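You operate a simulated robot arm through the tools that you are given. There is no shell and no other tool.

You run a simulated robot arm. Do the job below in one go: nothing can be reset, and whatever is moved stays where it is left.

## Task
Set the bench driver to program 3, run down both inner runner bolts, driver end first, and park it.

Only the result counts: the job must be done as asked and must still hold three seconds after the hand-in. Knocking over, shifting, dropping, spilling or breaking anything else fails it.

## Robot
A 7-joint arm with a two-finger parallel gripper, fixed in place. Base frame: the origin is at the foot of the arm, x ahead of it, y to its left, z up. Lengths are in cm, angles in degrees, forces in N, time in s.
With the tool pointing down near the work surface it reaches from about 12 to 60 cm from the base axis. Its first joint turns from -66.0 to 66.0 degrees. Payload 2.4 kg.
Tool frame: the origin (TCP) lies between the finger pads and is the grasp point; the fingertips stand 3 cm ahead of it; z points along the fingers, y is the line along which they close. Largest opening 9.4 cm; finger width 2.8, thickness 1; the body of the gripper, 5 by 9.6 cm, starts 5.5 cm behind the TCP.
Orientation is told as [roll, pitch, yaw] about the base's x, y, z axes, in that order, counted from this pose: with the fingers straight down and closing along the base's y, the tool's x points along the base's -x, its y along +y and its z along -z.

## Interface
- The arm moves only by the tool send_rows. Its argument "rows" is a list of rows, each a list of 6 numbers: the shift along the base's x, y, z in cm, then the turn, a rotation vector about the base's x, y, z in degrees. In form: [[dx, dy, dz, rx, ry, rz], ...]. A call has 1 to 20 rows; each row shifts and turns the commanded pose from where the row before left it. "grip" is the finger opening in cm, from 0 to 9.4, set as the call begins (left out, the last holds). Each row takes 0.2 s and may step no farther than 5 cm and 8.6 degrees from the row before; otherwise, or with a gripper value out of range, the whole call is refused. A pose out of reach is approached as far as the arm can. The call stops where the force on the tool passes 60 N (or 10 N more than at its start, if that is more) or the arm is blocked; 0.2 s more then pass. The fingers move at their own pace (about 15.3 cm/s each) and stop on an object; they squeeze with about 34 N. The grip force told is the motor's: it shows also when the fingers shut on nothing. Time passes only in rows, and 0.2 s behind the last, so rows that do not move let the fingers close. It gives the time, the measured TCP pose, the force on the tool (base axes), the opening and the grip force at its end, in the units of the frame above (readings bear some noise), with the torque about the TCP (base axes, N m) and any sound that the robot's microphone picked up.
- Cameras (640 x 400 px; columns grow to the right, rows downward): "scene" is fixed at [1.6, 46.3, 146.62]; the picture's right is [-0.88, -0.48, 0.00], its down [-0.23, 0.43, -0.87] and it looks along [0.42, -0.77, -0.49] (base axes); focal length 320 px, centre (320, 200). "wrist" rides on the gripper at [7.6, 1.4, -10.2] in the tool frame; the picture's right is [-0.18, 0.98, 0.00], its down [-0.75, -0.14, -0.64] and it looks along [-0.63, -0.12, 0.77] (tool axes); focal length 243 px, centre (320, 200). There is no depth. A picture from a camera that has moved, and an enlarged one, comes with that camera's place and axes in the base frame and with its lens. The place of the scene camera against the robot may be out by one fixed shift of up to 2.5 cm in any direction.
- snapshot(camera): a new picture of that camera. It takes no simulated time.
- zoom(camera, box): a new picture of the part [left, top, right, bottom] of that camera's present view, enlarged. It takes no simulated time.
- close_job(): hands the job in; it is judged then, once.

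Places have to be worked out from the pictures, the camera data and where the tool is seen. Open the gripper and draw the arm clear of the work before you hand the job in, unless the task says otherwise.

The tools are called after "Request:" as name(argument=value, ...) on one line, values as JSON. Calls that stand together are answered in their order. send_rows: Moves the arm, as the interface text tells. Its arguments: {"type":"object","properties":{"rows":{"type":"array"},"grip":{"type":"number"}},"required":["rows"]} The other tools are called the same way: snapshot (camera) takes a picture; zoom (camera, box) takes an enlarged picture of a part of a camera's view; close_job () hands the job in.

At the start:

```text
clock: 0.0
ee_pos: [42.69, -2.9, 121.02]
ee_rot: [0.0, 0.0, 0.0]
wrist_force: [-0.4, 0.4, 0.2]
torque: [-0.03, -0.02, -0.01]
finger_gap: 9.4
grip_force: 0.1
```

scene: 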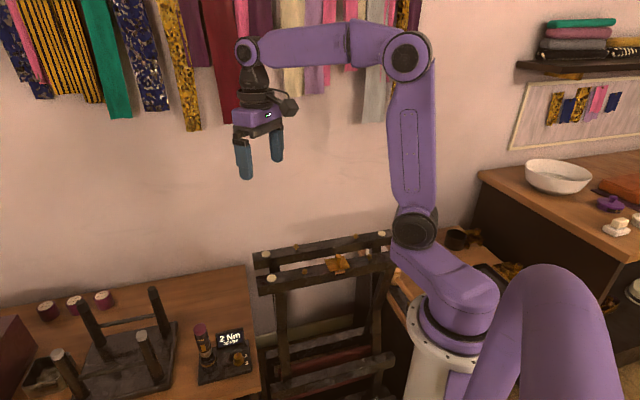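
wrist: 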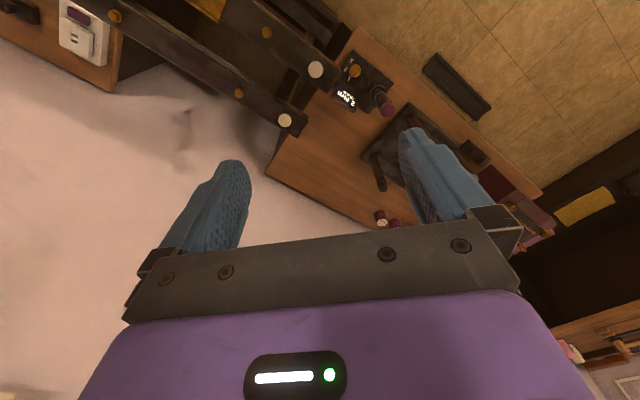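

I begin by looking closely at the scene: the driver and its dock with the display seem to be on the left bench. I zoom in on several parts.

Request:
zoom(camera="scene", box=[160, 280, 280, 400])

Request:
zoom(camera="scene", box=[0, 270, 200, 400])

Request:
zoom(camera="scene", box=[230, 210, 430, 400])

Request:
zoom(camera="wrist", box=[220, 0, 480, 160])

```text
3.33 times, centred on (220, 340) of scene
camera zoom: at [1.6, 46.3, 146.62], right [-0.88, -0.48, 0.0], down [-0.23, 0.43, -0.87], along [0.42, -0.77, -0.49], focal length 1066 px, centre (653, -267)
```

zoom: 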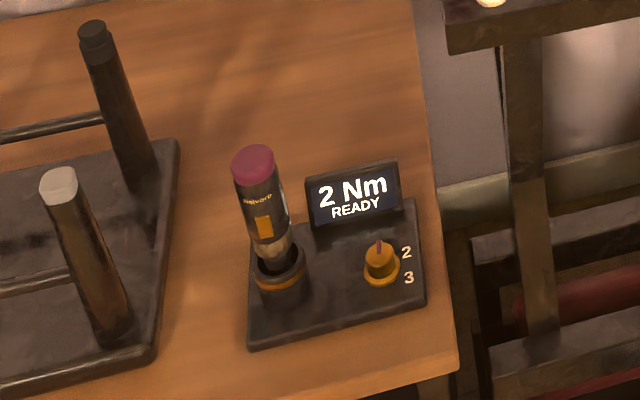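

```text
3.08 times, centred on (100, 335) of scene
camera zoom: at [1.6, 46.3, 146.62], right [-0.88, -0.48, 0.0], down [-0.23, 0.43, -0.87], along [0.42, -0.77, -0.49], focal length 984 px, centre (997, -215)
```

zoom: 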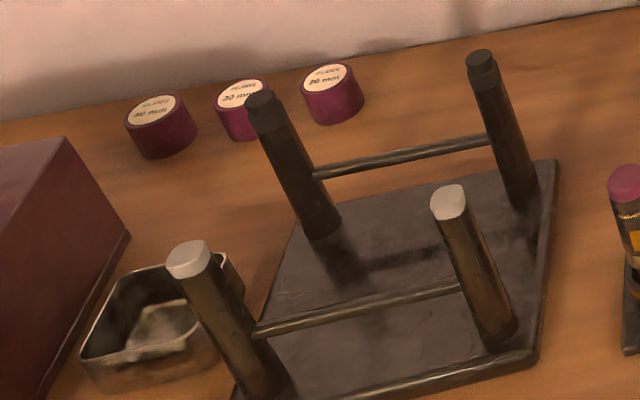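

```text
2.11 times, centred on (330, 305) of scene
camera zoom: at [1.6, 46.3, 146.62], right [-0.88, -0.48, 0.0], down [-0.23, 0.43, -0.87], along [0.42, -0.77, -0.49], focal length 673 px, centre (299, -21)
```

zoom: 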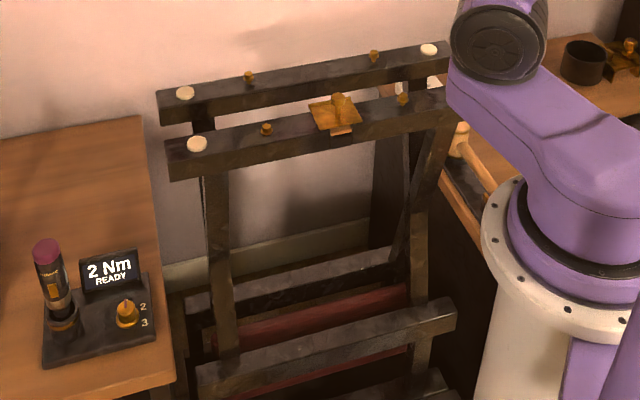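

```text
2.46 times, centred on (350, 80) of wrist
camera zoom: at [35.26, -1.54, 131.31], right [0.18, 0.98, 0.0], down [0.75, -0.14, 0.64], along [0.63, -0.12, -0.77], focal length 597 px, centre (246, 495)
```

zoom: 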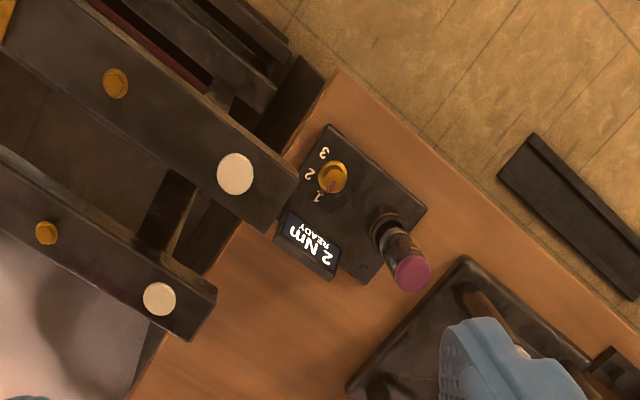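

The rack's two runners stand about z 86 and the dock at about (52, 5, 58). I move back and right, staying high, to see the whole rack and its bolts from the wrist camera.

Request:
send_rows(rows=[[-3, -2, 0, 0, 0, 0], [-3, -2, 0, 0, 0, 0], [-3, -2, 0, 0, 0, 0], [-3, -2, 0, 0, 0, 0], [-3, -2, 0, 0, 0, 0], [0, 0, 0, 0, 0, 0]])

Request:
snapshot(camera="wrist")

Request:
snapshot(camera="scene")

```text
clock: 1.4
ee_pos: [27.83, -12.93, 120.82]
ee_rot: [0.0, 0.0, 0.0]
wrist_force: [0.3, 0.3, 0.7]
torque: [-0.05, 0.01, 0.03]
finger_gap: 9.41
grip_force: 0.1
```

```text
taken
camera wrist: at [20.29, -11.63, 131.18], right [0.18, 0.98, 0.0], down [0.75, -0.14, 0.64], along [0.63, -0.12, -0.77], focal length 243 px, centre (320, 200)
```

wrist: 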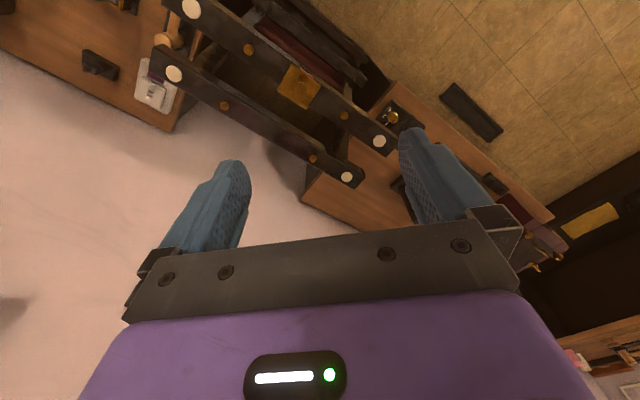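

```text
taken
```

scene: 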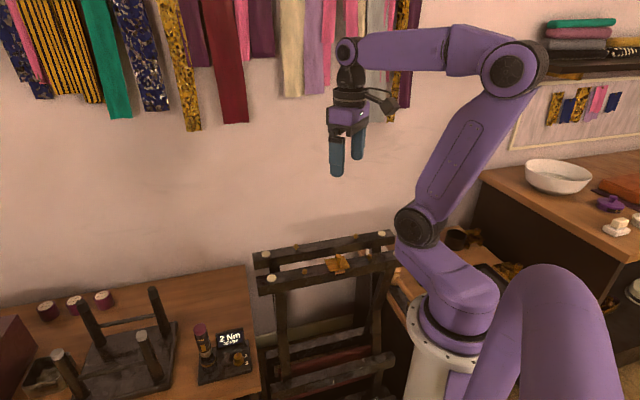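

The wrist view now shows both runners with two brass bolts each and a gold patch on the near one. I zoom in to see the details.

Request:
zoom(camera="wrist", box=[140, 0, 420, 190])

Request:
zoom(camera="wrist", box=[220, 30, 340, 110])

Request:
zoom(camera="scene", box=[245, 220, 405, 310])

Request:
zoom(camera="wrist", box=[340, 90, 440, 160])

Request:
zoom(camera="scene", box=[190, 310, 260, 390])

```text
2.11 times, centred on (280, 95) of wrist
camera zoom: at [20.29, -11.63, 131.18], right [0.18, 0.98, 0.0], down [0.75, -0.14, 0.64], along [0.63, -0.12, -0.77], focal length 511 px, centre (404, 421)
```

zoom: 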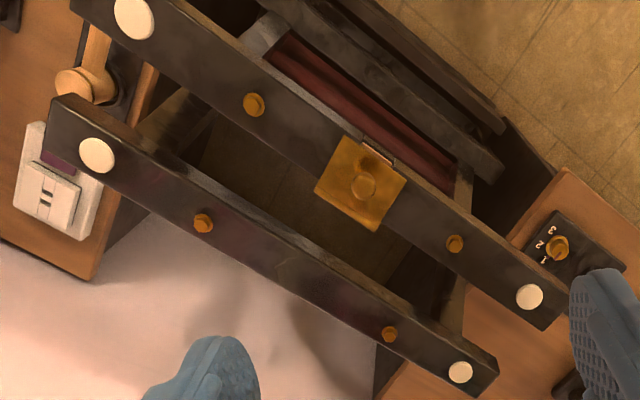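

```text
5.00 times, centred on (280, 70) of wrist
camera zoom: at [20.29, -11.63, 131.18], right [0.18, 0.98, 0.0], down [0.75, -0.14, 0.64], along [0.63, -0.12, -0.77], focal length 1213 px, centre (520, 850)
```

zoom: 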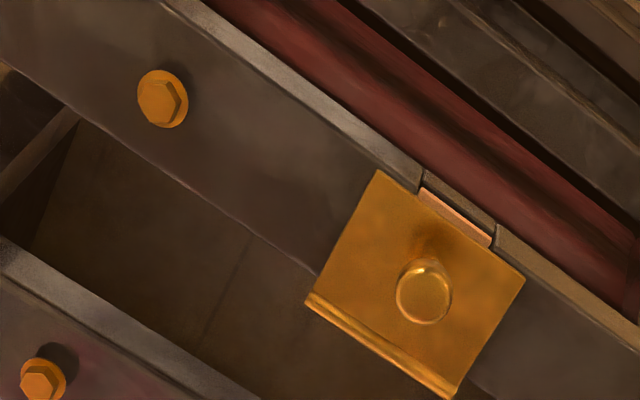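

```text
4.00 times, centred on (325, 265) of scene
camera zoom: at [1.6, 46.3, 146.62], right [-0.88, -0.48, 0.0], down [-0.23, 0.43, -0.87], along [0.42, -0.77, -0.49], focal length 1279 px, centre (300, -60)
```

zoom: 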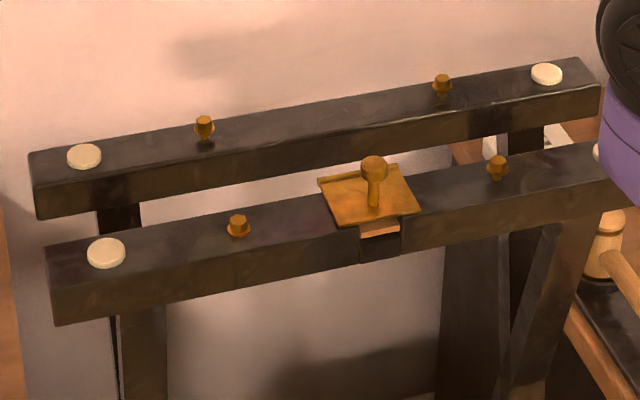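

```text
5.71 times, centred on (390, 125) of wrist
camera zoom: at [20.29, -11.63, 131.18], right [0.18, 0.98, 0.0], down [0.75, -0.14, 0.64], along [0.63, -0.12, -0.77], focal length 1386 px, centre (-80, 629)
```

zoom: 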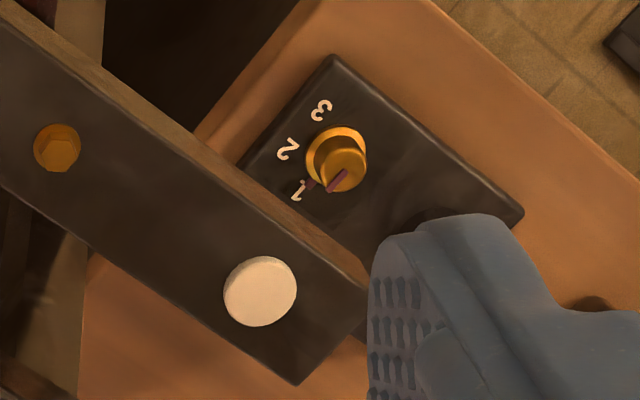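

```text
5.00 times, centred on (225, 350) of scene
camera zoom: at [1.6, 46.3, 146.62], right [-0.88, -0.48, 0.0], down [-0.23, 0.43, -0.87], along [0.42, -0.77, -0.49], focal length 1599 px, centre (795, -550)
```

zoom: 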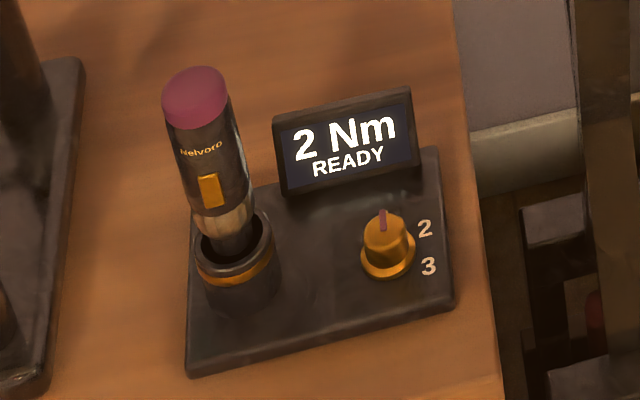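

Knob points to 1 and the display shows 2 Nm. I need to know which bolts stand proud and what "inner" means here, so I zoom more on each bolt from the scene camera.

Request:
zoom(camera="scene", box=[290, 240, 330, 290])

Request:
zoom(camera="scene", box=[355, 230, 405, 280])

Request:
zoom(camera="scene", box=[245, 240, 315, 300])

Request:
zoom(camera="scene", box=[240, 270, 420, 400])

Request:
zoom(camera="scene", box=[440, 120, 640, 300])

```text
8.00 times, centred on (310, 265) of scene
camera zoom: at [1.6, 46.3, 146.62], right [-0.88, -0.48, 0.0], down [-0.23, 0.43, -0.87], along [0.42, -0.77, -0.49], focal length 2558 px, centre (400, -320)
```

zoom: 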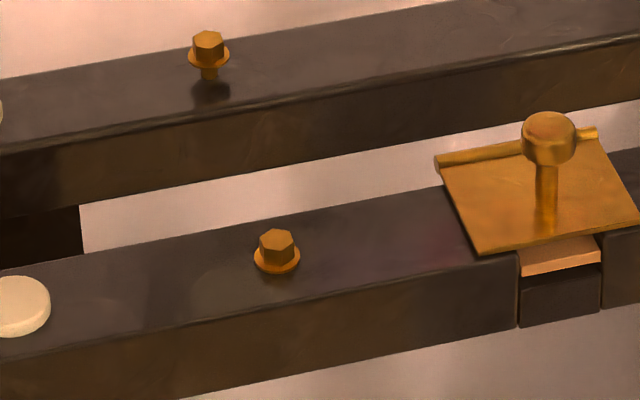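

```text
8.00 times, centred on (380, 255) of scene
camera zoom: at [1.6, 46.3, 146.62], right [-0.88, -0.48, 0.0], down [-0.23, 0.43, -0.87], along [0.42, -0.77, -0.49], focal length 2558 px, centre (-160, -240)
```

zoom: 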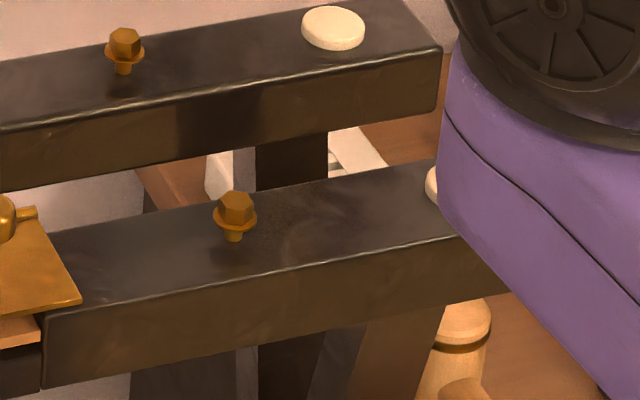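

```text
6.67 times, centred on (280, 270) of scene
camera zoom: at [1.6, 46.3, 146.62], right [-0.88, -0.48, 0.0], down [-0.23, 0.43, -0.87], along [0.42, -0.77, -0.49], focal length 2132 px, centre (587, -267)
```

zoom: 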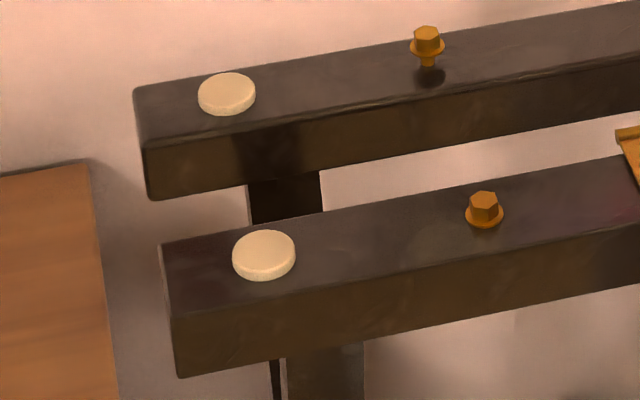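

```text
3.08 times, centred on (330, 335) of scene
camera zoom: at [1.6, 46.3, 146.62], right [-0.88, -0.48, 0.0], down [-0.23, 0.43, -0.87], along [0.42, -0.77, -0.49], focal length 984 px, centre (289, -215)
```

zoom: 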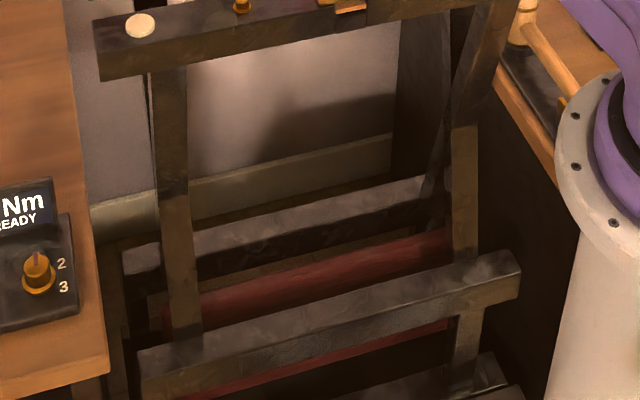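

```text
2.22 times, centred on (540, 210) of scene
camera zoom: at [1.6, 46.3, 146.62], right [-0.88, -0.48, 0.0], down [-0.23, 0.43, -0.87], along [0.42, -0.77, -0.49], focal length 711 px, centre (-169, 178)
```

zoom: 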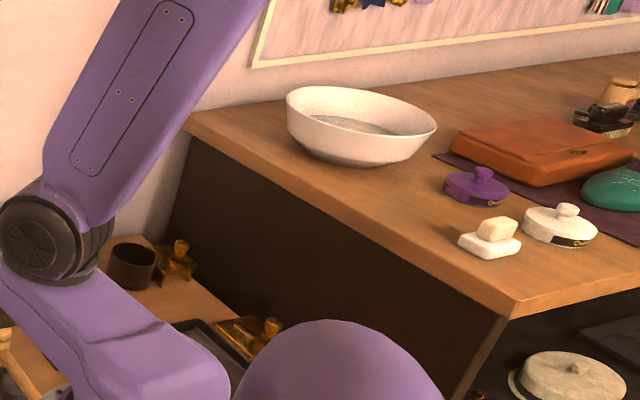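

F1 (near runner, driver end) looks lower than the others, so I want a close oblique look. I turn the tool to face across the runner and lower it well clear beside the near runner.

Request:
send_rows(rows=[[1.5, 1.8, -2, 0, 0, -8.5], [1.5, 1.8, -3, 0, 0, -8.5], [1.5, 1.8, -4, 0, 0, -8.5], [1.2, 1.6, -4, 0, 0, -8.5], [0, 0, -5, 0, 0, 0], [0, 0, -5, 0, 0, 0], [0, 0, -4.5, 0, 0, 0], [0, 0, 0, 0, 0, 0]])

Request:
snapshot(camera="wrist")

```text
clock: 3.2
ee_pos: [33.44, -5.83, 93.45]
ee_rot: [-0.1, 0.0, -33.9]
wrist_force: [0.0, 0.3, 0.5]
torque: [0.02, -0.01, 0.0]
finger_gap: 9.37
grip_force: 0.1
```

```text
taken
camera wrist: at [28.06, -0.46, 103.7], right [0.7, 0.71, 0.0], down [0.55, -0.54, 0.64], along [0.46, -0.45, -0.77], focal length 243 px, centre (320, 200)
```

wrist: 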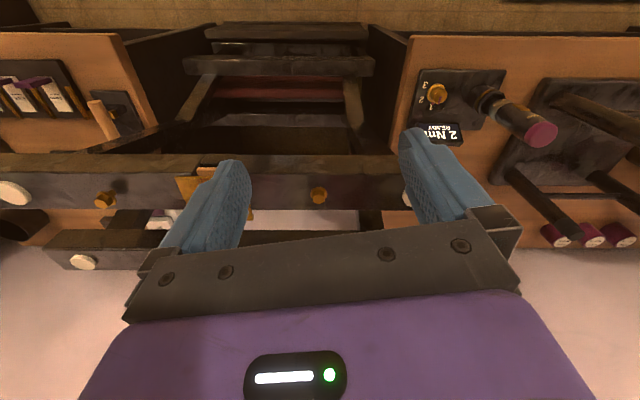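

A good view of the whole setup, with F1 in the centre. I zoom in on the bolts, the dock and the left table.

Request:
zoom(camera="wrist", box=[290, 170, 350, 220])

Request:
zoom(camera="wrist", box=[80, 170, 140, 220])

Request:
zoom(camera="wrist", box=[400, 50, 570, 160])

Request:
zoom(camera="wrist", box=[0, 50, 150, 150])

Request:
zoom(camera="wrist", box=[0, 140, 240, 290])

Request:
zoom(camera="wrist", box=[140, 10, 420, 180])

```text
8.00 times, centred on (320, 195) of wrist
camera zoom: at [28.06, -0.46, 103.7], right [0.7, 0.71, 0.0], down [0.55, -0.54, 0.64], along [0.46, -0.45, -0.77], focal length 1941 px, centre (320, 240)
```

zoom: 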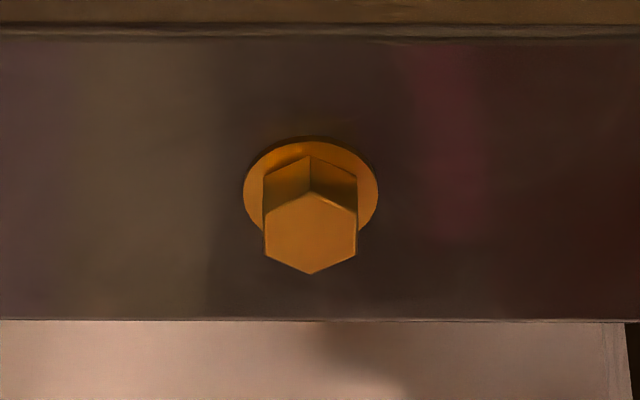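

```text
8.00 times, centred on (110, 195) of wrist
camera zoom: at [28.06, -0.46, 103.7], right [0.7, 0.71, 0.0], down [0.55, -0.54, 0.64], along [0.46, -0.45, -0.77], focal length 1941 px, centre (2000, 240)
```

zoom: 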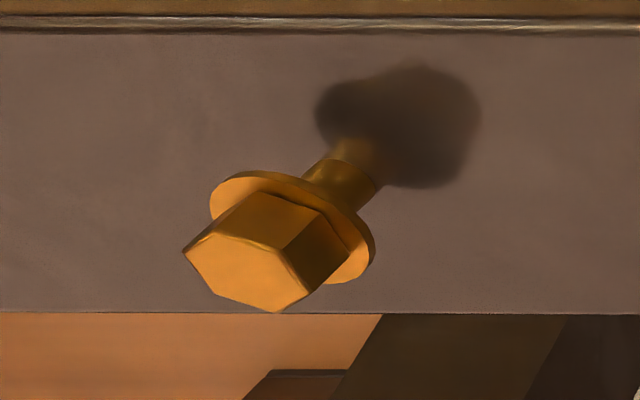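

```text
3.64 times, centred on (485, 105) of wrist
camera zoom: at [28.06, -0.46, 103.7], right [0.7, 0.71, 0.0], down [0.55, -0.54, 0.64], along [0.46, -0.45, -0.77], focal length 882 px, centre (-280, 546)
```

zoom: 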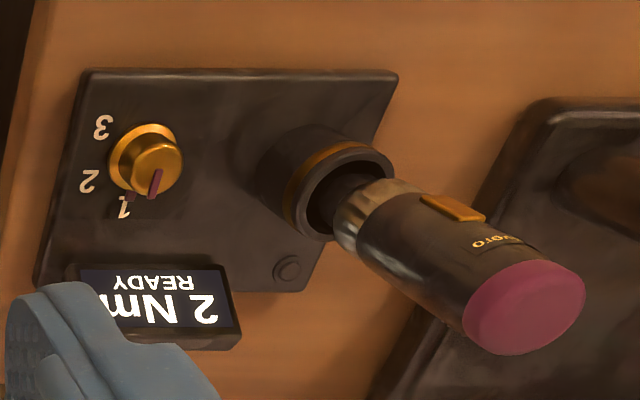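

```text
4.00 times, centred on (75, 100) of wrist
camera zoom: at [28.06, -0.46, 103.7], right [0.7, 0.71, 0.0], down [0.55, -0.54, 0.64], along [0.46, -0.45, -0.77], focal length 970 px, centre (1300, 600)
```

zoom: 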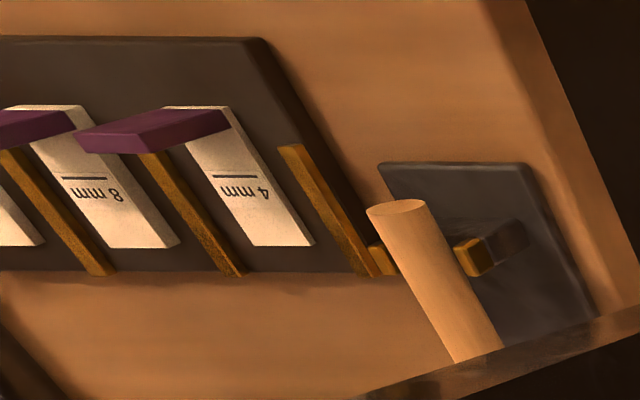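

```text
2.67 times, centred on (120, 215) of wrist
camera zoom: at [28.06, -0.46, 103.7], right [0.7, 0.71, 0.0], down [0.55, -0.54, 0.64], along [0.46, -0.45, -0.77], focal length 647 px, centre (853, 160)
```

zoom: 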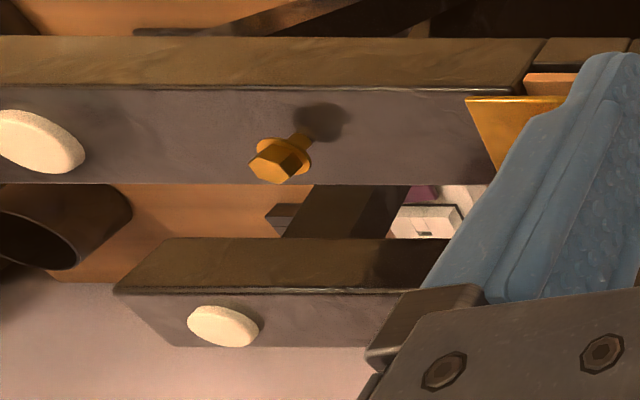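

```text
2.29 times, centred on (280, 95) of wrist
camera zoom: at [28.06, -0.46, 103.7], right [0.7, 0.71, 0.0], down [0.55, -0.54, 0.64], along [0.46, -0.45, -0.77], focal length 555 px, centre (411, 440)
```

zoom: 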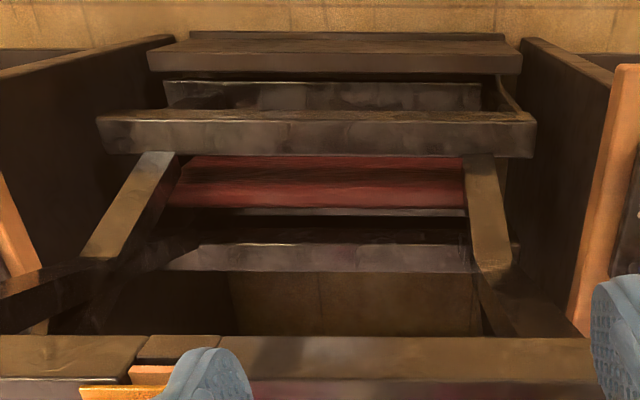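

F1 appears seated while F2 stands proud; B1 and B2 need the same check. I lift and shift across to look at the far runner's bolts.

Request:
send_rows(rows=[[0, 0, 4, 0, 0, 0], [0, 0, 4, 0, 0, 0], [3, -3, 0, 0, 0, 0], [3, -3, 0, 0, 0, 0], [3, -3, 0, 0, 0, 0], [1.5, -1.5, 0, 0, 0, 0], [0, 0, 0, 0, 0, 0]])

Request:
snapshot(camera="wrist")

Request:
zoom(camera="wrist", box=[240, 80, 400, 180])

Request:
zoom(camera="wrist", box=[40, 80, 240, 200])

```text
clock: 4.8
ee_pos: [43.81, -16.31, 101.33]
ee_rot: [-0.1, 0.0, -34.0]
wrist_force: [0.7, 0.6, 0.3]
torque: [-0.01, 0.03, -0.01]
finger_gap: 9.39
grip_force: 0.1
```

```text
taken
camera wrist: at [38.54, -10.98, 111.72], right [0.7, 0.71, 0.0], down [0.55, -0.54, 0.64], along [0.46, -0.45, -0.77], focal length 243 px, centre (320, 200)
```

wrist: 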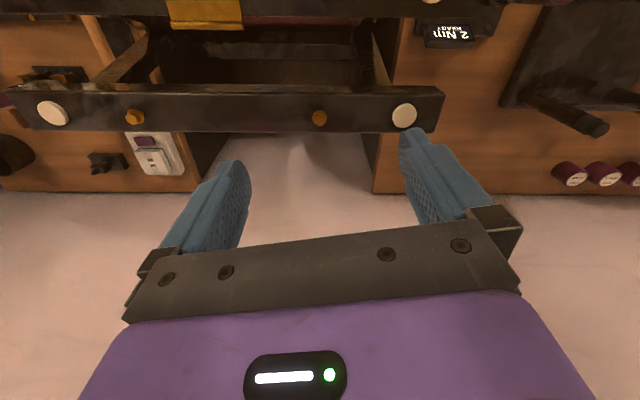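

```text
4.00 times, centred on (320, 130) of wrist
camera zoom: at [38.54, -10.98, 111.72], right [0.7, 0.71, 0.0], down [0.55, -0.54, 0.64], along [0.46, -0.45, -0.77], focal length 970 px, centre (320, 480)
```

zoom: 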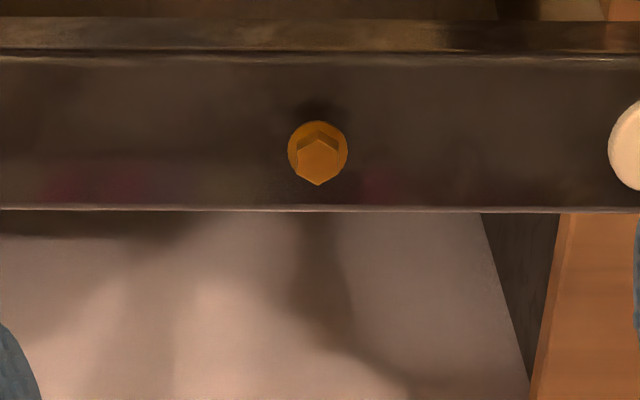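

```text
3.20 times, centred on (140, 140) of wrist
camera zoom: at [38.54, -10.98, 111.72], right [0.7, 0.71, 0.0], down [0.55, -0.54, 0.64], along [0.46, -0.45, -0.77], focal length 776 px, centre (896, 392)
```

zoom: 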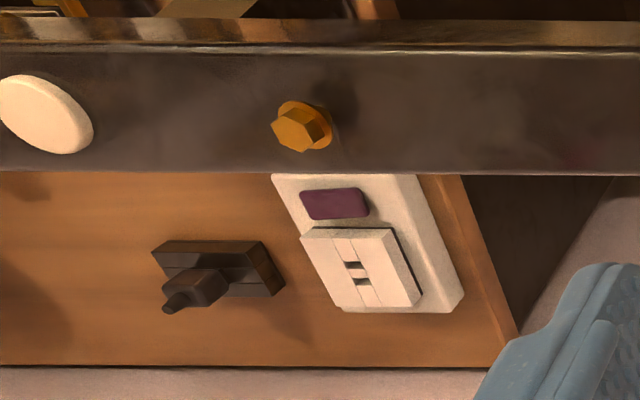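

B1 and B2 are both proud, F1 is seated and F2 is proud; so the far (wall-side, deeper) runner is the one with two bolts to run down. First the program: I move over the bench for a clean look at the dock, knob and driver.

Request:
send_rows(rows=[[1, 4.3, 0, 0, 0, 0], [1, 4.3, 0, 0, 0, 0], [1, 4.3, 0, 0, 0, 0], [1, 4.3, 0, 0, 0, 0], [1, 4.3, 0, 0, 0, 0], [1.2, 4.6, 0, 0, 0, 0], [0, 0, -4.5, 0, 0, 0], [0, 0, -4.5, 0, 0, 0], [0, 0, -4.5, 0, 0, 0], [0, 0, 0, 0, 0, 0]])

Request:
snapshot(camera="wrist")

Request:
zoom(camera="wrist", box=[200, 0, 440, 150])

```text
clock: 7.0
ee_pos: [50.11, 9.68, 87.78]
ee_rot: [0.0, 0.0, -34.1]
wrist_force: [0.2, 0.4, -0.1]
torque: [0.02, -0.01, 0.03]
finger_gap: 9.4
grip_force: 0.1
```

```text
taken
camera wrist: at [44.76, 15.1, 98.08], right [0.7, 0.71, 0.0], down [0.55, -0.54, 0.64], along [0.46, -0.45, -0.77], focal length 243 px, centre (320, 200)
```

wrist: 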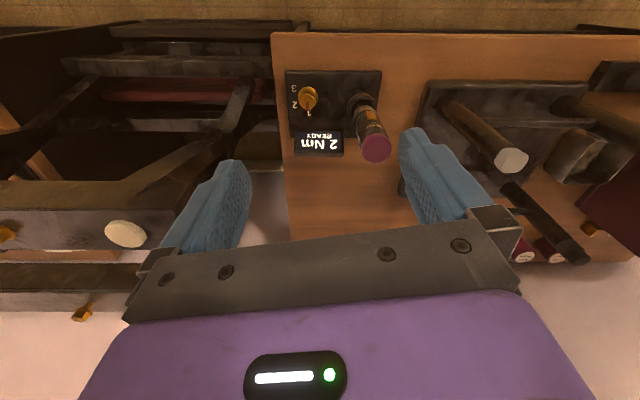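

```text
2.67 times, centred on (320, 75) of wrist
camera zoom: at [44.76, 15.1, 98.08], right [0.7, 0.71, 0.0], down [0.55, -0.54, 0.64], along [0.46, -0.45, -0.77], focal length 647 px, centre (320, 533)
```

zoom: 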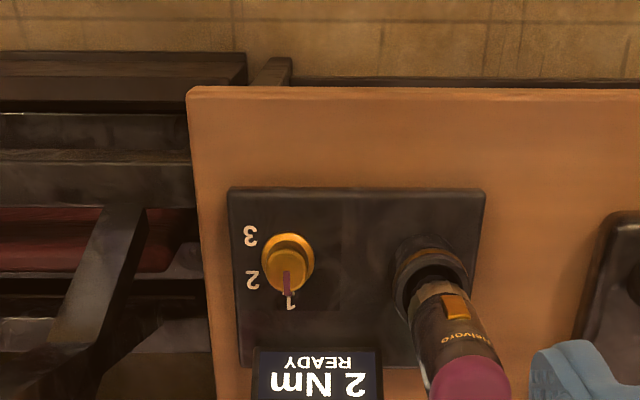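

Knob is at about (52.4, 5.05), panel top z≈57, knob top ≈59; labels lie at base angles −45°, −105°, −165°, so it must turn 120° clockwise in two 60° bites to keep the hand clear of the driver. I go above the knob and yaw to +60°.

Request:
send_rows(rows=[[0.4, -0.8, 0, 0, 0, 8.5], [0.4, -0.8, 0, 0, 0, 8.5], [0.4, -0.8, 0, 0, 0, 8.5], [0.4, -0.8, 0, 0, 0, 8.5], [0.4, -0.8, 0, 0, 0, 8.5], [0.29, -0.63, 0, 0, 0, 8.5], [0, 0, 0, 0, 0, 8.5], [0, 0, 0, 0, 0, 8.5], [0, 0, 0, 0, 0, 8.5], [0, 0, 0, 0, 0, 8.5], [0, 0, 0, 0, 0, 8.5], [0, 0, 0, 0, 0, 0.6], [0, 0, 0, 0, 0, 0]])

Request:
snapshot(camera="wrist")

Request:
zoom(camera="wrist", box=[220, 40, 420, 165])

```text
clock: 9.8
ee_pos: [52.53, 5.08, 88.07]
ee_rot: [0.1, 0.0, 60.2]
wrist_force: [0.2, -0.5, 0.0]
torque: [0.0, 0.0, 0.0]
finger_gap: 9.4
grip_force: 0.2
```

```text
taken
camera wrist: at [47.56, -0.91, 98.3], right [-0.76, 0.65, 0.0], down [0.5, 0.58, 0.64], along [0.42, 0.49, -0.77], focal length 243 px, centre (320, 200)
```

wrist: 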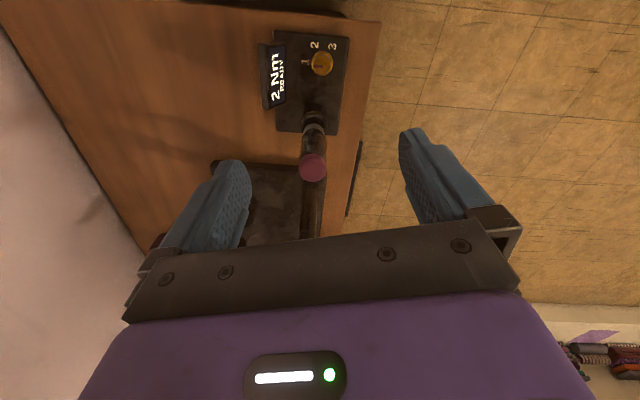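

```text
3.20 times, centred on (320, 102) of wrist
camera zoom: at [47.56, -0.91, 98.3], right [-0.76, 0.65, 0.0], down [0.5, 0.58, 0.64], along [0.42, 0.49, -0.77], focal length 776 px, centre (320, 512)
```

zoom: 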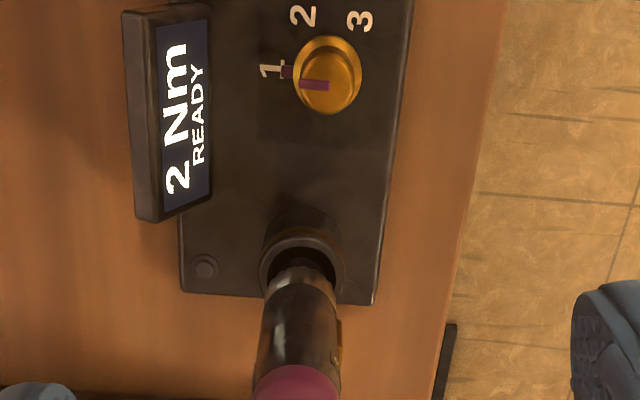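

The knob is under the tool axis at about (52.3, 5.1) and the pointer is at 1. I narrow the fingers and descend most of the way, then check alignment.

Request:
send_rows(rows=[[-0.2, 0, -4, 0, 0, 0], [0, 0, -4, 0, 0, 0], [0, 0, -4, 0, 0, 0], [0, 0, -4, 0, 0, 0], [0, 0, -4, 0, 0, 0], [0, 0, 0, 0, 0, 0]], grip=5)

Request:
snapshot(camera="wrist")

Request:
zoom(camera="scene", box=[160, 250, 320, 400])

```text
clock: 10.7
ee_pos: [51.99, 4.99, 76.51]
ee_rot: [0.6, 0.5, 59.9]
wrist_force: [-13.7, -0.6, 27.9]
torque: [-2.11, 0.09, -1.02]
finger_gap: 4.99
grip_force: 0.1
stopped in row 4: the force on the tool passed its limit at 150 N (the readings are from after the stop); the commanded pose is now the measured one
```

```text
taken
camera wrist: at [47.23, -0.98, 86.9], right [-0.76, 0.65, 0.01], down [0.51, 0.58, 0.63], along [0.41, 0.48, -0.77], focal length 243 px, centre (320, 200)
```

wrist: 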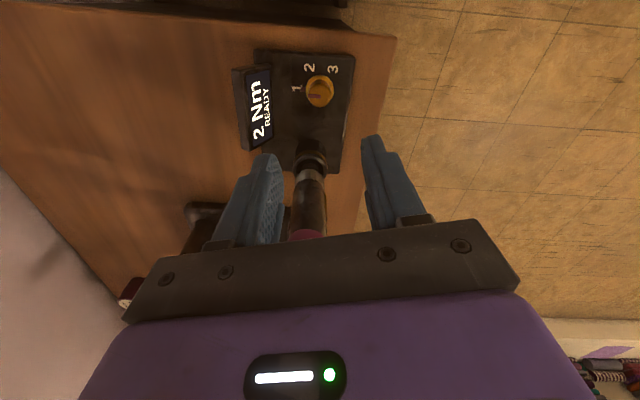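

```text
2.67 times, centred on (240, 325) of scene
camera zoom: at [1.52, 46.3, 146.62], right [-0.88, -0.48, 0.0], down [-0.23, 0.43, -0.87], along [0.42, -0.77, -0.49], focal length 853 px, centre (533, -133)
```

zoom: 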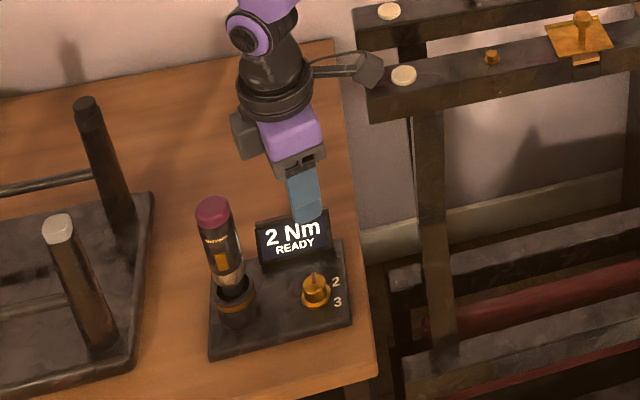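

The wrist camera pod came down on the end of the near runner — the tool must go no lower in this heading. I lift straight off and check whether the chair shifted.

Request:
send_rows(rows=[[0.2, 0.2, 3, 0, 0, 0], [0, 0, 4, 0, 0, 0], [0, 0, 4, 0, 0, 0], [0, 0, 0, 0, 0, 0]])

Request:
zoom(camera="scene", box=[245, 220, 405, 310])

Request:
zoom(camera="scene", box=[245, 240, 315, 300])

Request:
zoom(camera="scene", box=[290, 240, 330, 290])

Request:
snapshot(camera="scene")

```text
clock: 11.7
ee_pos: [52.38, 5.25, 87.49]
ee_rot: [0.3, 0.4, 60.1]
wrist_force: [0.4, 0.2, 0.5]
torque: [0.0, -0.05, -0.03]
finger_gap: 4.99
grip_force: 0.1
```

```text
4.00 times, centred on (325, 265) of scene
camera zoom: at [1.6, 46.3, 146.62], right [-0.88, -0.48, 0.0], down [-0.23, 0.43, -0.87], along [0.42, -0.77, -0.49], focal length 1279 px, centre (300, -60)
```

zoom: 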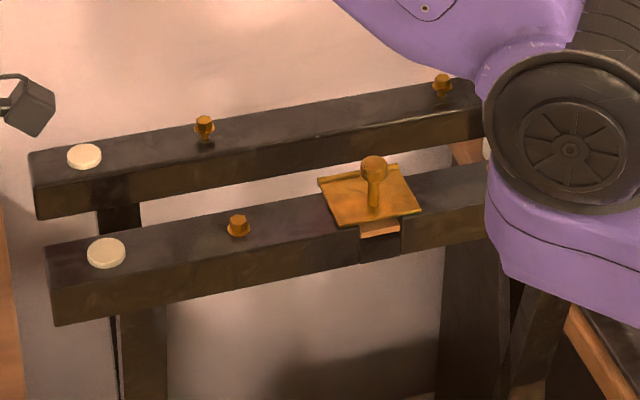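

```text
6.67 times, centred on (280, 270) of scene
camera zoom: at [1.6, 46.3, 146.62], right [-0.88, -0.48, 0.0], down [-0.23, 0.43, -0.87], along [0.42, -0.77, -0.49], focal length 2132 px, centre (587, -267)
```

zoom: 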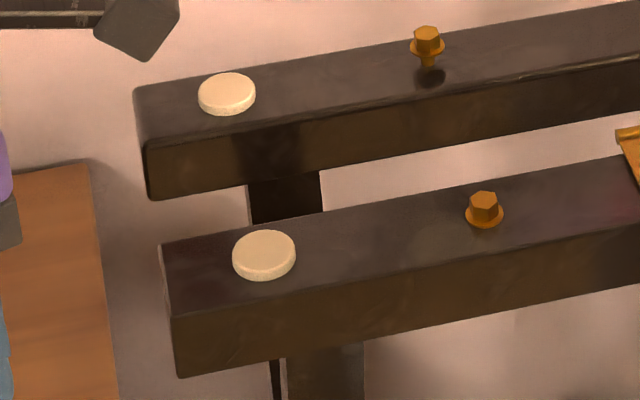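

```text
8.00 times, centred on (310, 265) of scene
camera zoom: at [1.6, 46.3, 146.62], right [-0.88, -0.48, 0.0], down [-0.23, 0.43, -0.87], along [0.42, -0.77, -0.49], focal length 2558 px, centre (400, -320)
```

zoom: 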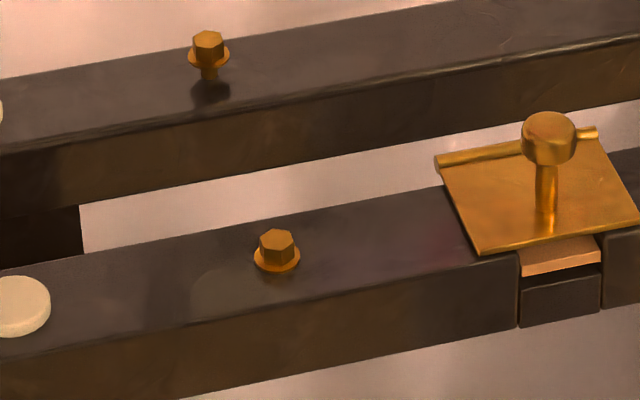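

```text
taken
```

scene: 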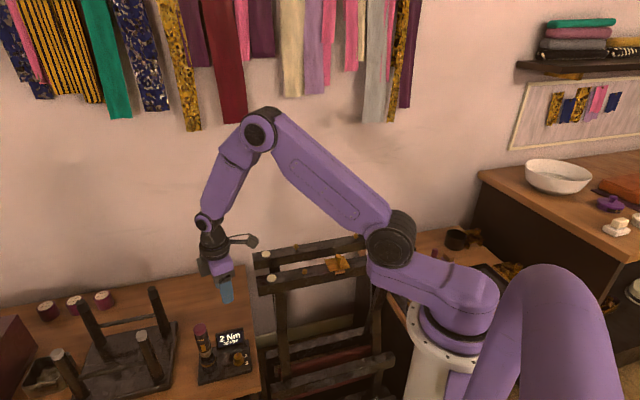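

The chair is pixel-for-pixel where it was, so no harm. The camera arm must point away from the runner end: I rotate to yaw 5° (camera toward −x/+y side) and will turn the knob from 5° to −55°, twice.

Request:
send_rows(rows=[[0, 0, 0, 0, 0, -8.5], [0, 0, 0, 0, 0, -8.5], [0, 0, 0, 0, 0, -8.5], [0, 0, 0, 0, 0, -8.5], [0, 0, 0, 0, 0, -8.5], [-0.08, -0.15, 0, 0, 0, -8.5], [0, 0, 0, 0, 0, -4.1], [0, 0, 0, 0, 0, 0]])

Request:
snapshot(camera="wrist")

Request:
zoom(camera="wrist", box=[220, 20, 420, 145])

```text
clock: 13.5
ee_pos: [52.38, 5.05, 87.34]
ee_rot: [0.3, 0.3, 4.8]
wrist_force: [-0.3, 1.1, 0.2]
torque: [-0.01, 0.03, 0.01]
finger_gap: 5.0
grip_force: 0.0
```

```text
taken
camera wrist: at [44.78, 5.74, 97.75], right [0.1, 0.99, 0.0], down [0.77, -0.08, 0.64], along [0.63, -0.06, -0.77], focal length 243 px, centre (320, 200)
```

wrist: 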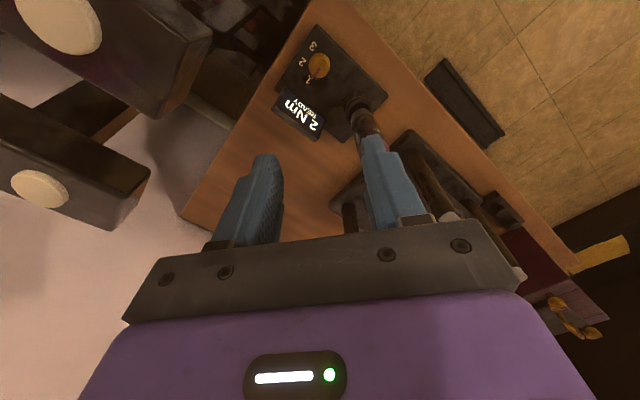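

```text
3.20 times, centred on (320, 82) of wrist
camera zoom: at [44.78, 5.74, 97.75], right [0.1, 0.99, 0.0], down [0.77, -0.08, 0.64], along [0.63, -0.06, -0.77], focal length 776 px, centre (320, 576)
```

zoom: 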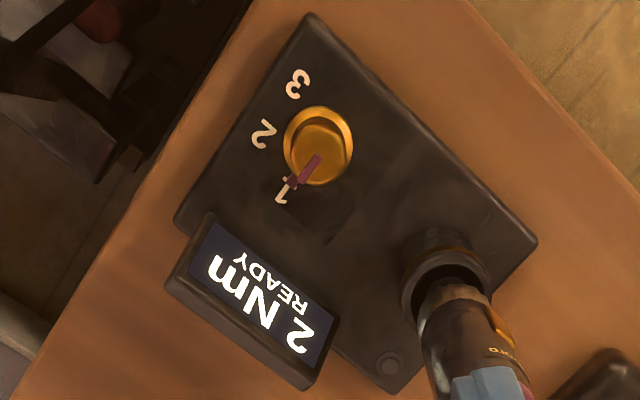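

Aligned laterally (knob centred on the tool axis column); camera is well clear of the runner now. I descend in steps.

Request:
send_rows(rows=[[-0.12, 0, -4, -0.3, -0.3, 0], [0, 0, -4, 0, 0, 0], [0, 0, -4, 0, 0, 0], [0, 0, -4, 0, 0, 0], [0, 0, -4, 0, 0, 0], [0, 0, 0, 0, 0, 0]])

Request:
snapshot(camera="wrist")

Request:
zoom(camera="scene", box=[160, 250, 320, 400])

```text
clock: 14.9
ee_pos: [52.07, 5.22, 67.12]
ee_rot: [0.0, -0.1, 4.9]
wrist_force: [-0.5, -0.8, -0.4]
torque: [-0.05, -0.01, 0.0]
finger_gap: 5.0
grip_force: 0.1
```

```text
taken
camera wrist: at [44.44, 5.95, 77.55], right [0.1, 1.0, 0.0], down [0.76, -0.08, 0.64], along [0.64, -0.06, -0.77], focal length 243 px, centre (320, 200)
```

wrist: 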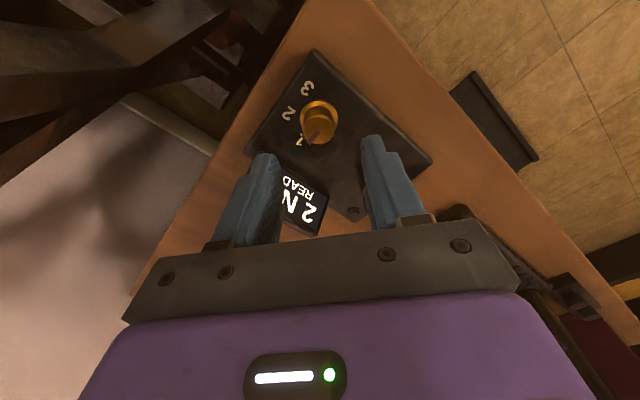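

```text
2.67 times, centred on (240, 325) of scene
camera zoom: at [1.6, 46.3, 146.62], right [-0.88, -0.48, 0.0], down [-0.23, 0.43, -0.87], along [0.42, -0.77, -0.49], focal length 853 px, centre (533, -133)
```

zoom: 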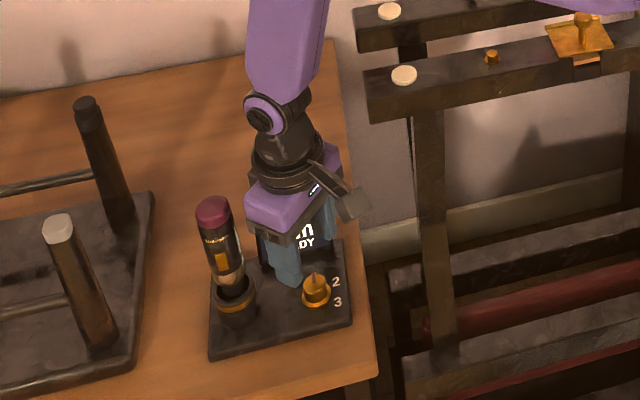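

Alignment is good. I descend to grip height (fingertips about 0.8 cm above the panel) and look.

Request:
send_rows(rows=[[0.15, 0, -2, 0, 0, 0], [0, 0, -2, 0, 0, 0], [0, 0, -1.2, 0, 0, 0], [0, 0, -1, 0, 0, 0], [0, 0, 0, 0, 0, 0]])

Request:
snapshot(camera="wrist")

Request:
zoom(camera="wrist", box=[240, 100, 400, 200])

Request:
zoom(camera="scene", box=[190, 310, 260, 390])

```text
clock: 16.1
ee_pos: [52.36, 5.19, 61.18]
ee_rot: [0.0, 0.1, 4.9]
wrist_force: [1.0, 0.6, 0.3]
torque: [0.01, 0.0, 0.0]
finger_gap: 5.0
grip_force: 0.1
```

```text
taken
camera wrist: at [44.62, 5.81, 71.53], right [0.1, 1.0, 0.0], down [0.76, -0.08, 0.64], along [0.64, -0.06, -0.77], focal length 243 px, centre (320, 200)
```

wrist: 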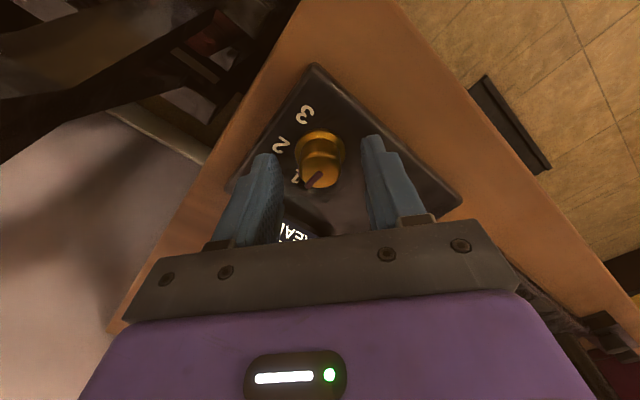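

```text
4.00 times, centred on (320, 150) of wrist
camera zoom: at [44.62, 5.81, 71.53], right [0.1, 1.0, 0.0], down [0.76, -0.08, 0.64], along [0.64, -0.06, -0.77], focal length 970 px, centre (320, 400)
```

zoom: 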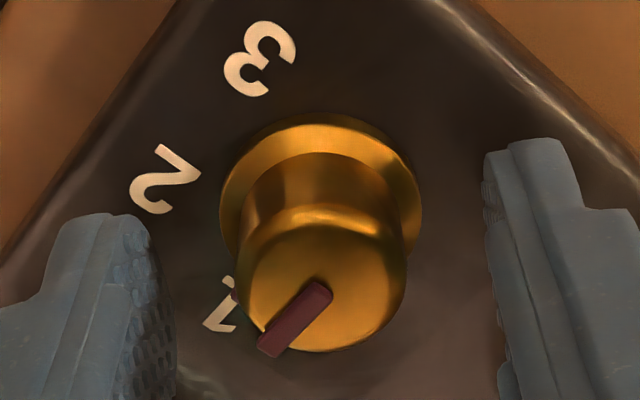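

```text
5.00 times, centred on (225, 350) of scene
camera zoom: at [1.6, 46.3, 146.62], right [-0.88, -0.48, 0.0], down [-0.23, 0.43, -0.87], along [0.42, -0.77, -0.49], focal length 1599 px, centre (795, -550)
```

zoom: 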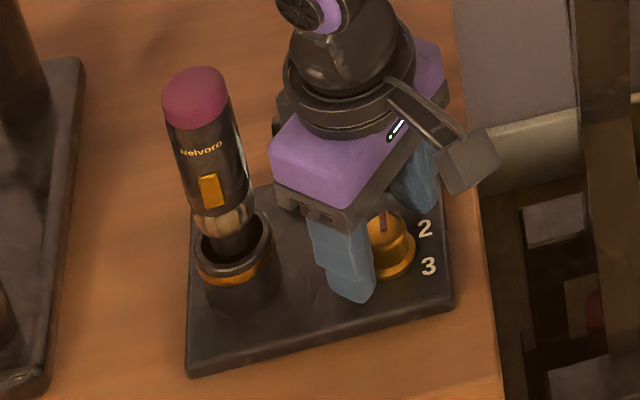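

Fingers straddle the knob symmetrically. I lower 0.4 cm more and close on it.

Request:
send_rows(rows=[[0, 0, -0.4, 0, 0, 0], [0, 0, 0, 0, 0, 0]])

Request:
send_rows(rows=[[0, 0, 0, 0, 0, 0], [0, 0, 0, 0, 0, 0], [0, 0, 0, 0, 0, 0]], grip=2)

```text
clock: 16.7
ee_pos: [52.23, 5.12, 60.8]
ee_rot: [0.0, 0.0, 4.9]
wrist_force: [0.2, 0.5, -0.1]
torque: [-0.02, 0.02, 0.03]
finger_gap: 5.01
grip_force: 0.0
```

```text
clock: 17.5
ee_pos: [52.28, 5.17, 61.03]
ee_rot: [0.0, -0.1, 5.0]
wrist_force: [-7.6, 9.5, 36.9]
torque: [0.3, 1.36, -0.19]
finger_gap: 2.7
grip_force: 45.2
```

Gripped at 2.7 cm; there is some upward push, probably tips touching the knob's flange. I ease up 0.15 cm and turn −60°.

Request:
send_rows(rows=[[0, 0, 0.15, 0, 0, 0], [0, 0, 0, 0, 0, -6], [0, 0, 0, 0, 0, -6], [0, 0, 0, 0, 0, -6], [0, 0, 0, 0, 0, -6], [0, 0, 0, 0, 0, -6], [0, 0, 0, 0, 0, -6], [0, 0, 0, 0, 0, -6], [0, 0, 0, 0, 0, -6], [0, 0, 0, 0, 0, -6], [0, 0, 0, 0, 0, -6], [0, 0, 0, 0, 0, 0]])

Request:
zoom(camera="wrist", box=[220, 80, 420, 205])

Request:
zoom(camera="scene", box=[190, 310, 260, 390])

```text
clock: 20.1
ee_pos: [52.32, 4.96, 60.83]
ee_rot: [-0.1, 0.2, -55.2]
wrist_force: [-16.6, 10.8, 27.2]
torque: [0.38, 0.52, 0.01]
finger_gap: 2.64
grip_force: 44.7
```

```text
3.20 times, centred on (320, 142) of wrist
camera zoom: at [49.21, 11.95, 71.3], right [0.91, 0.41, 0.0], down [0.32, -0.7, 0.64], along [0.26, -0.59, -0.77], focal length 776 px, centre (320, 384)
```

zoom: 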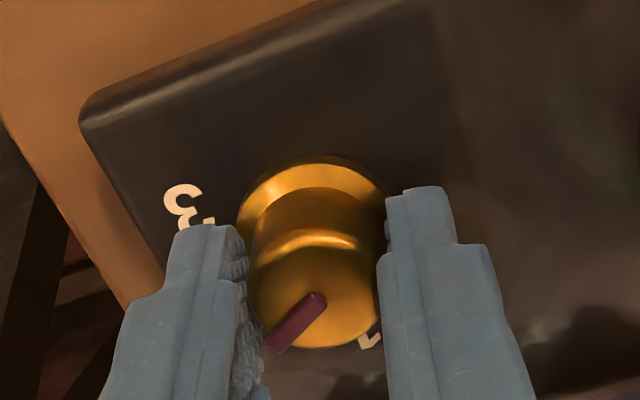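

```text
5.00 times, centred on (225, 350) of scene
camera zoom: at [1.53, 46.31, 146.61], right [-0.88, -0.48, 0.0], down [-0.23, 0.43, -0.87], along [0.42, -0.77, -0.48], focal length 1599 px, centre (795, -550)
```

zoom: 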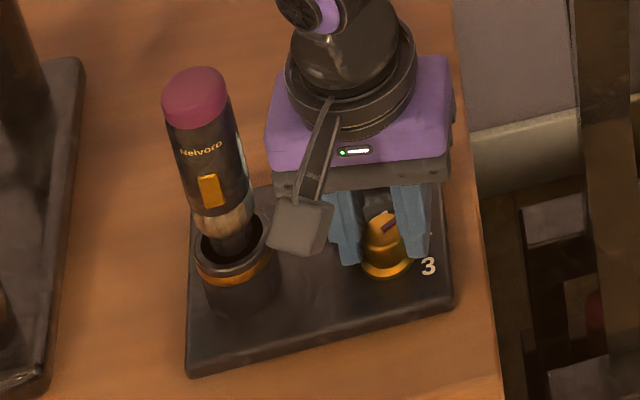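

The knob followed: pointer is now toward 2. I open, turn back to +5°, and look before the second bite.

Request:
send_rows(rows=[[0, 0, 0, 0, 0, 0], [0, 0, 0.2, 0, 0, 0], [0, 0, 0, 0, 0, 7.5], [0, 0, 0, 0, 0, 7.5], [0, 0, 0, 0, 0, 7.5], [0, 0, 0, 0, 0, 7.5], [0, 0, 0, 0, 0, 7.5], [0, 0, 0, 0, 0, 7.5], [0, 0, 0, 0, 0, 7.5], [0, 0, 0, 0, 0, 7.5], [0, 0, 0, 0, 0, 0]], grip=5)

Request:
zoom(camera="wrist", box=[220, 80, 420, 205])

Request:
snapshot(camera="wrist")

```text
clock: 22.5
ee_pos: [52.34, 4.89, 61.07]
ee_rot: [0.1, 0.1, 5.1]
wrist_force: [-0.5, -0.2, 1.1]
torque: [-0.02, 0.0, 0.0]
finger_gap: 5.02
grip_force: 0.0
```

```text
3.20 times, centred on (320, 142) of wrist
camera zoom: at [44.78, 5.69, 71.45], right [0.1, 1.0, 0.0], down [0.76, -0.07, 0.64], along [0.64, -0.06, -0.77], focal length 776 px, centre (320, 384)
```

zoom: 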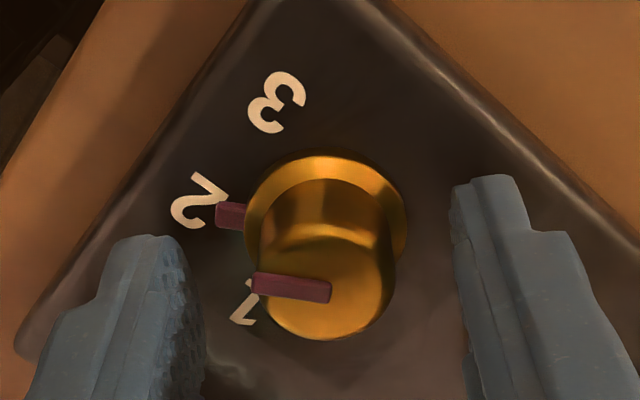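

```text
taken
camera wrist: at [44.78, 5.69, 71.45], right [0.1, 1.0, 0.0], down [0.76, -0.07, 0.64], along [0.64, -0.06, -0.77], focal length 243 px, centre (320, 200)
```

wrist: 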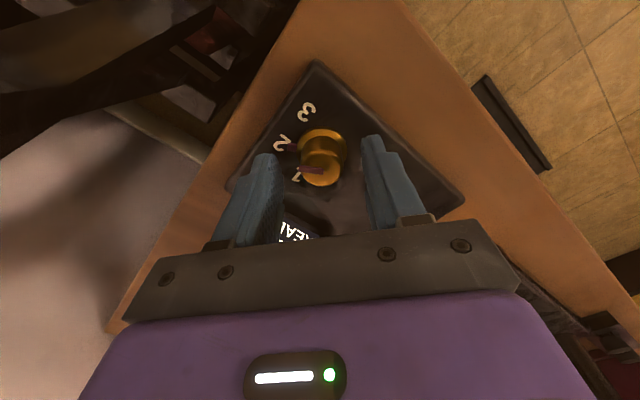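

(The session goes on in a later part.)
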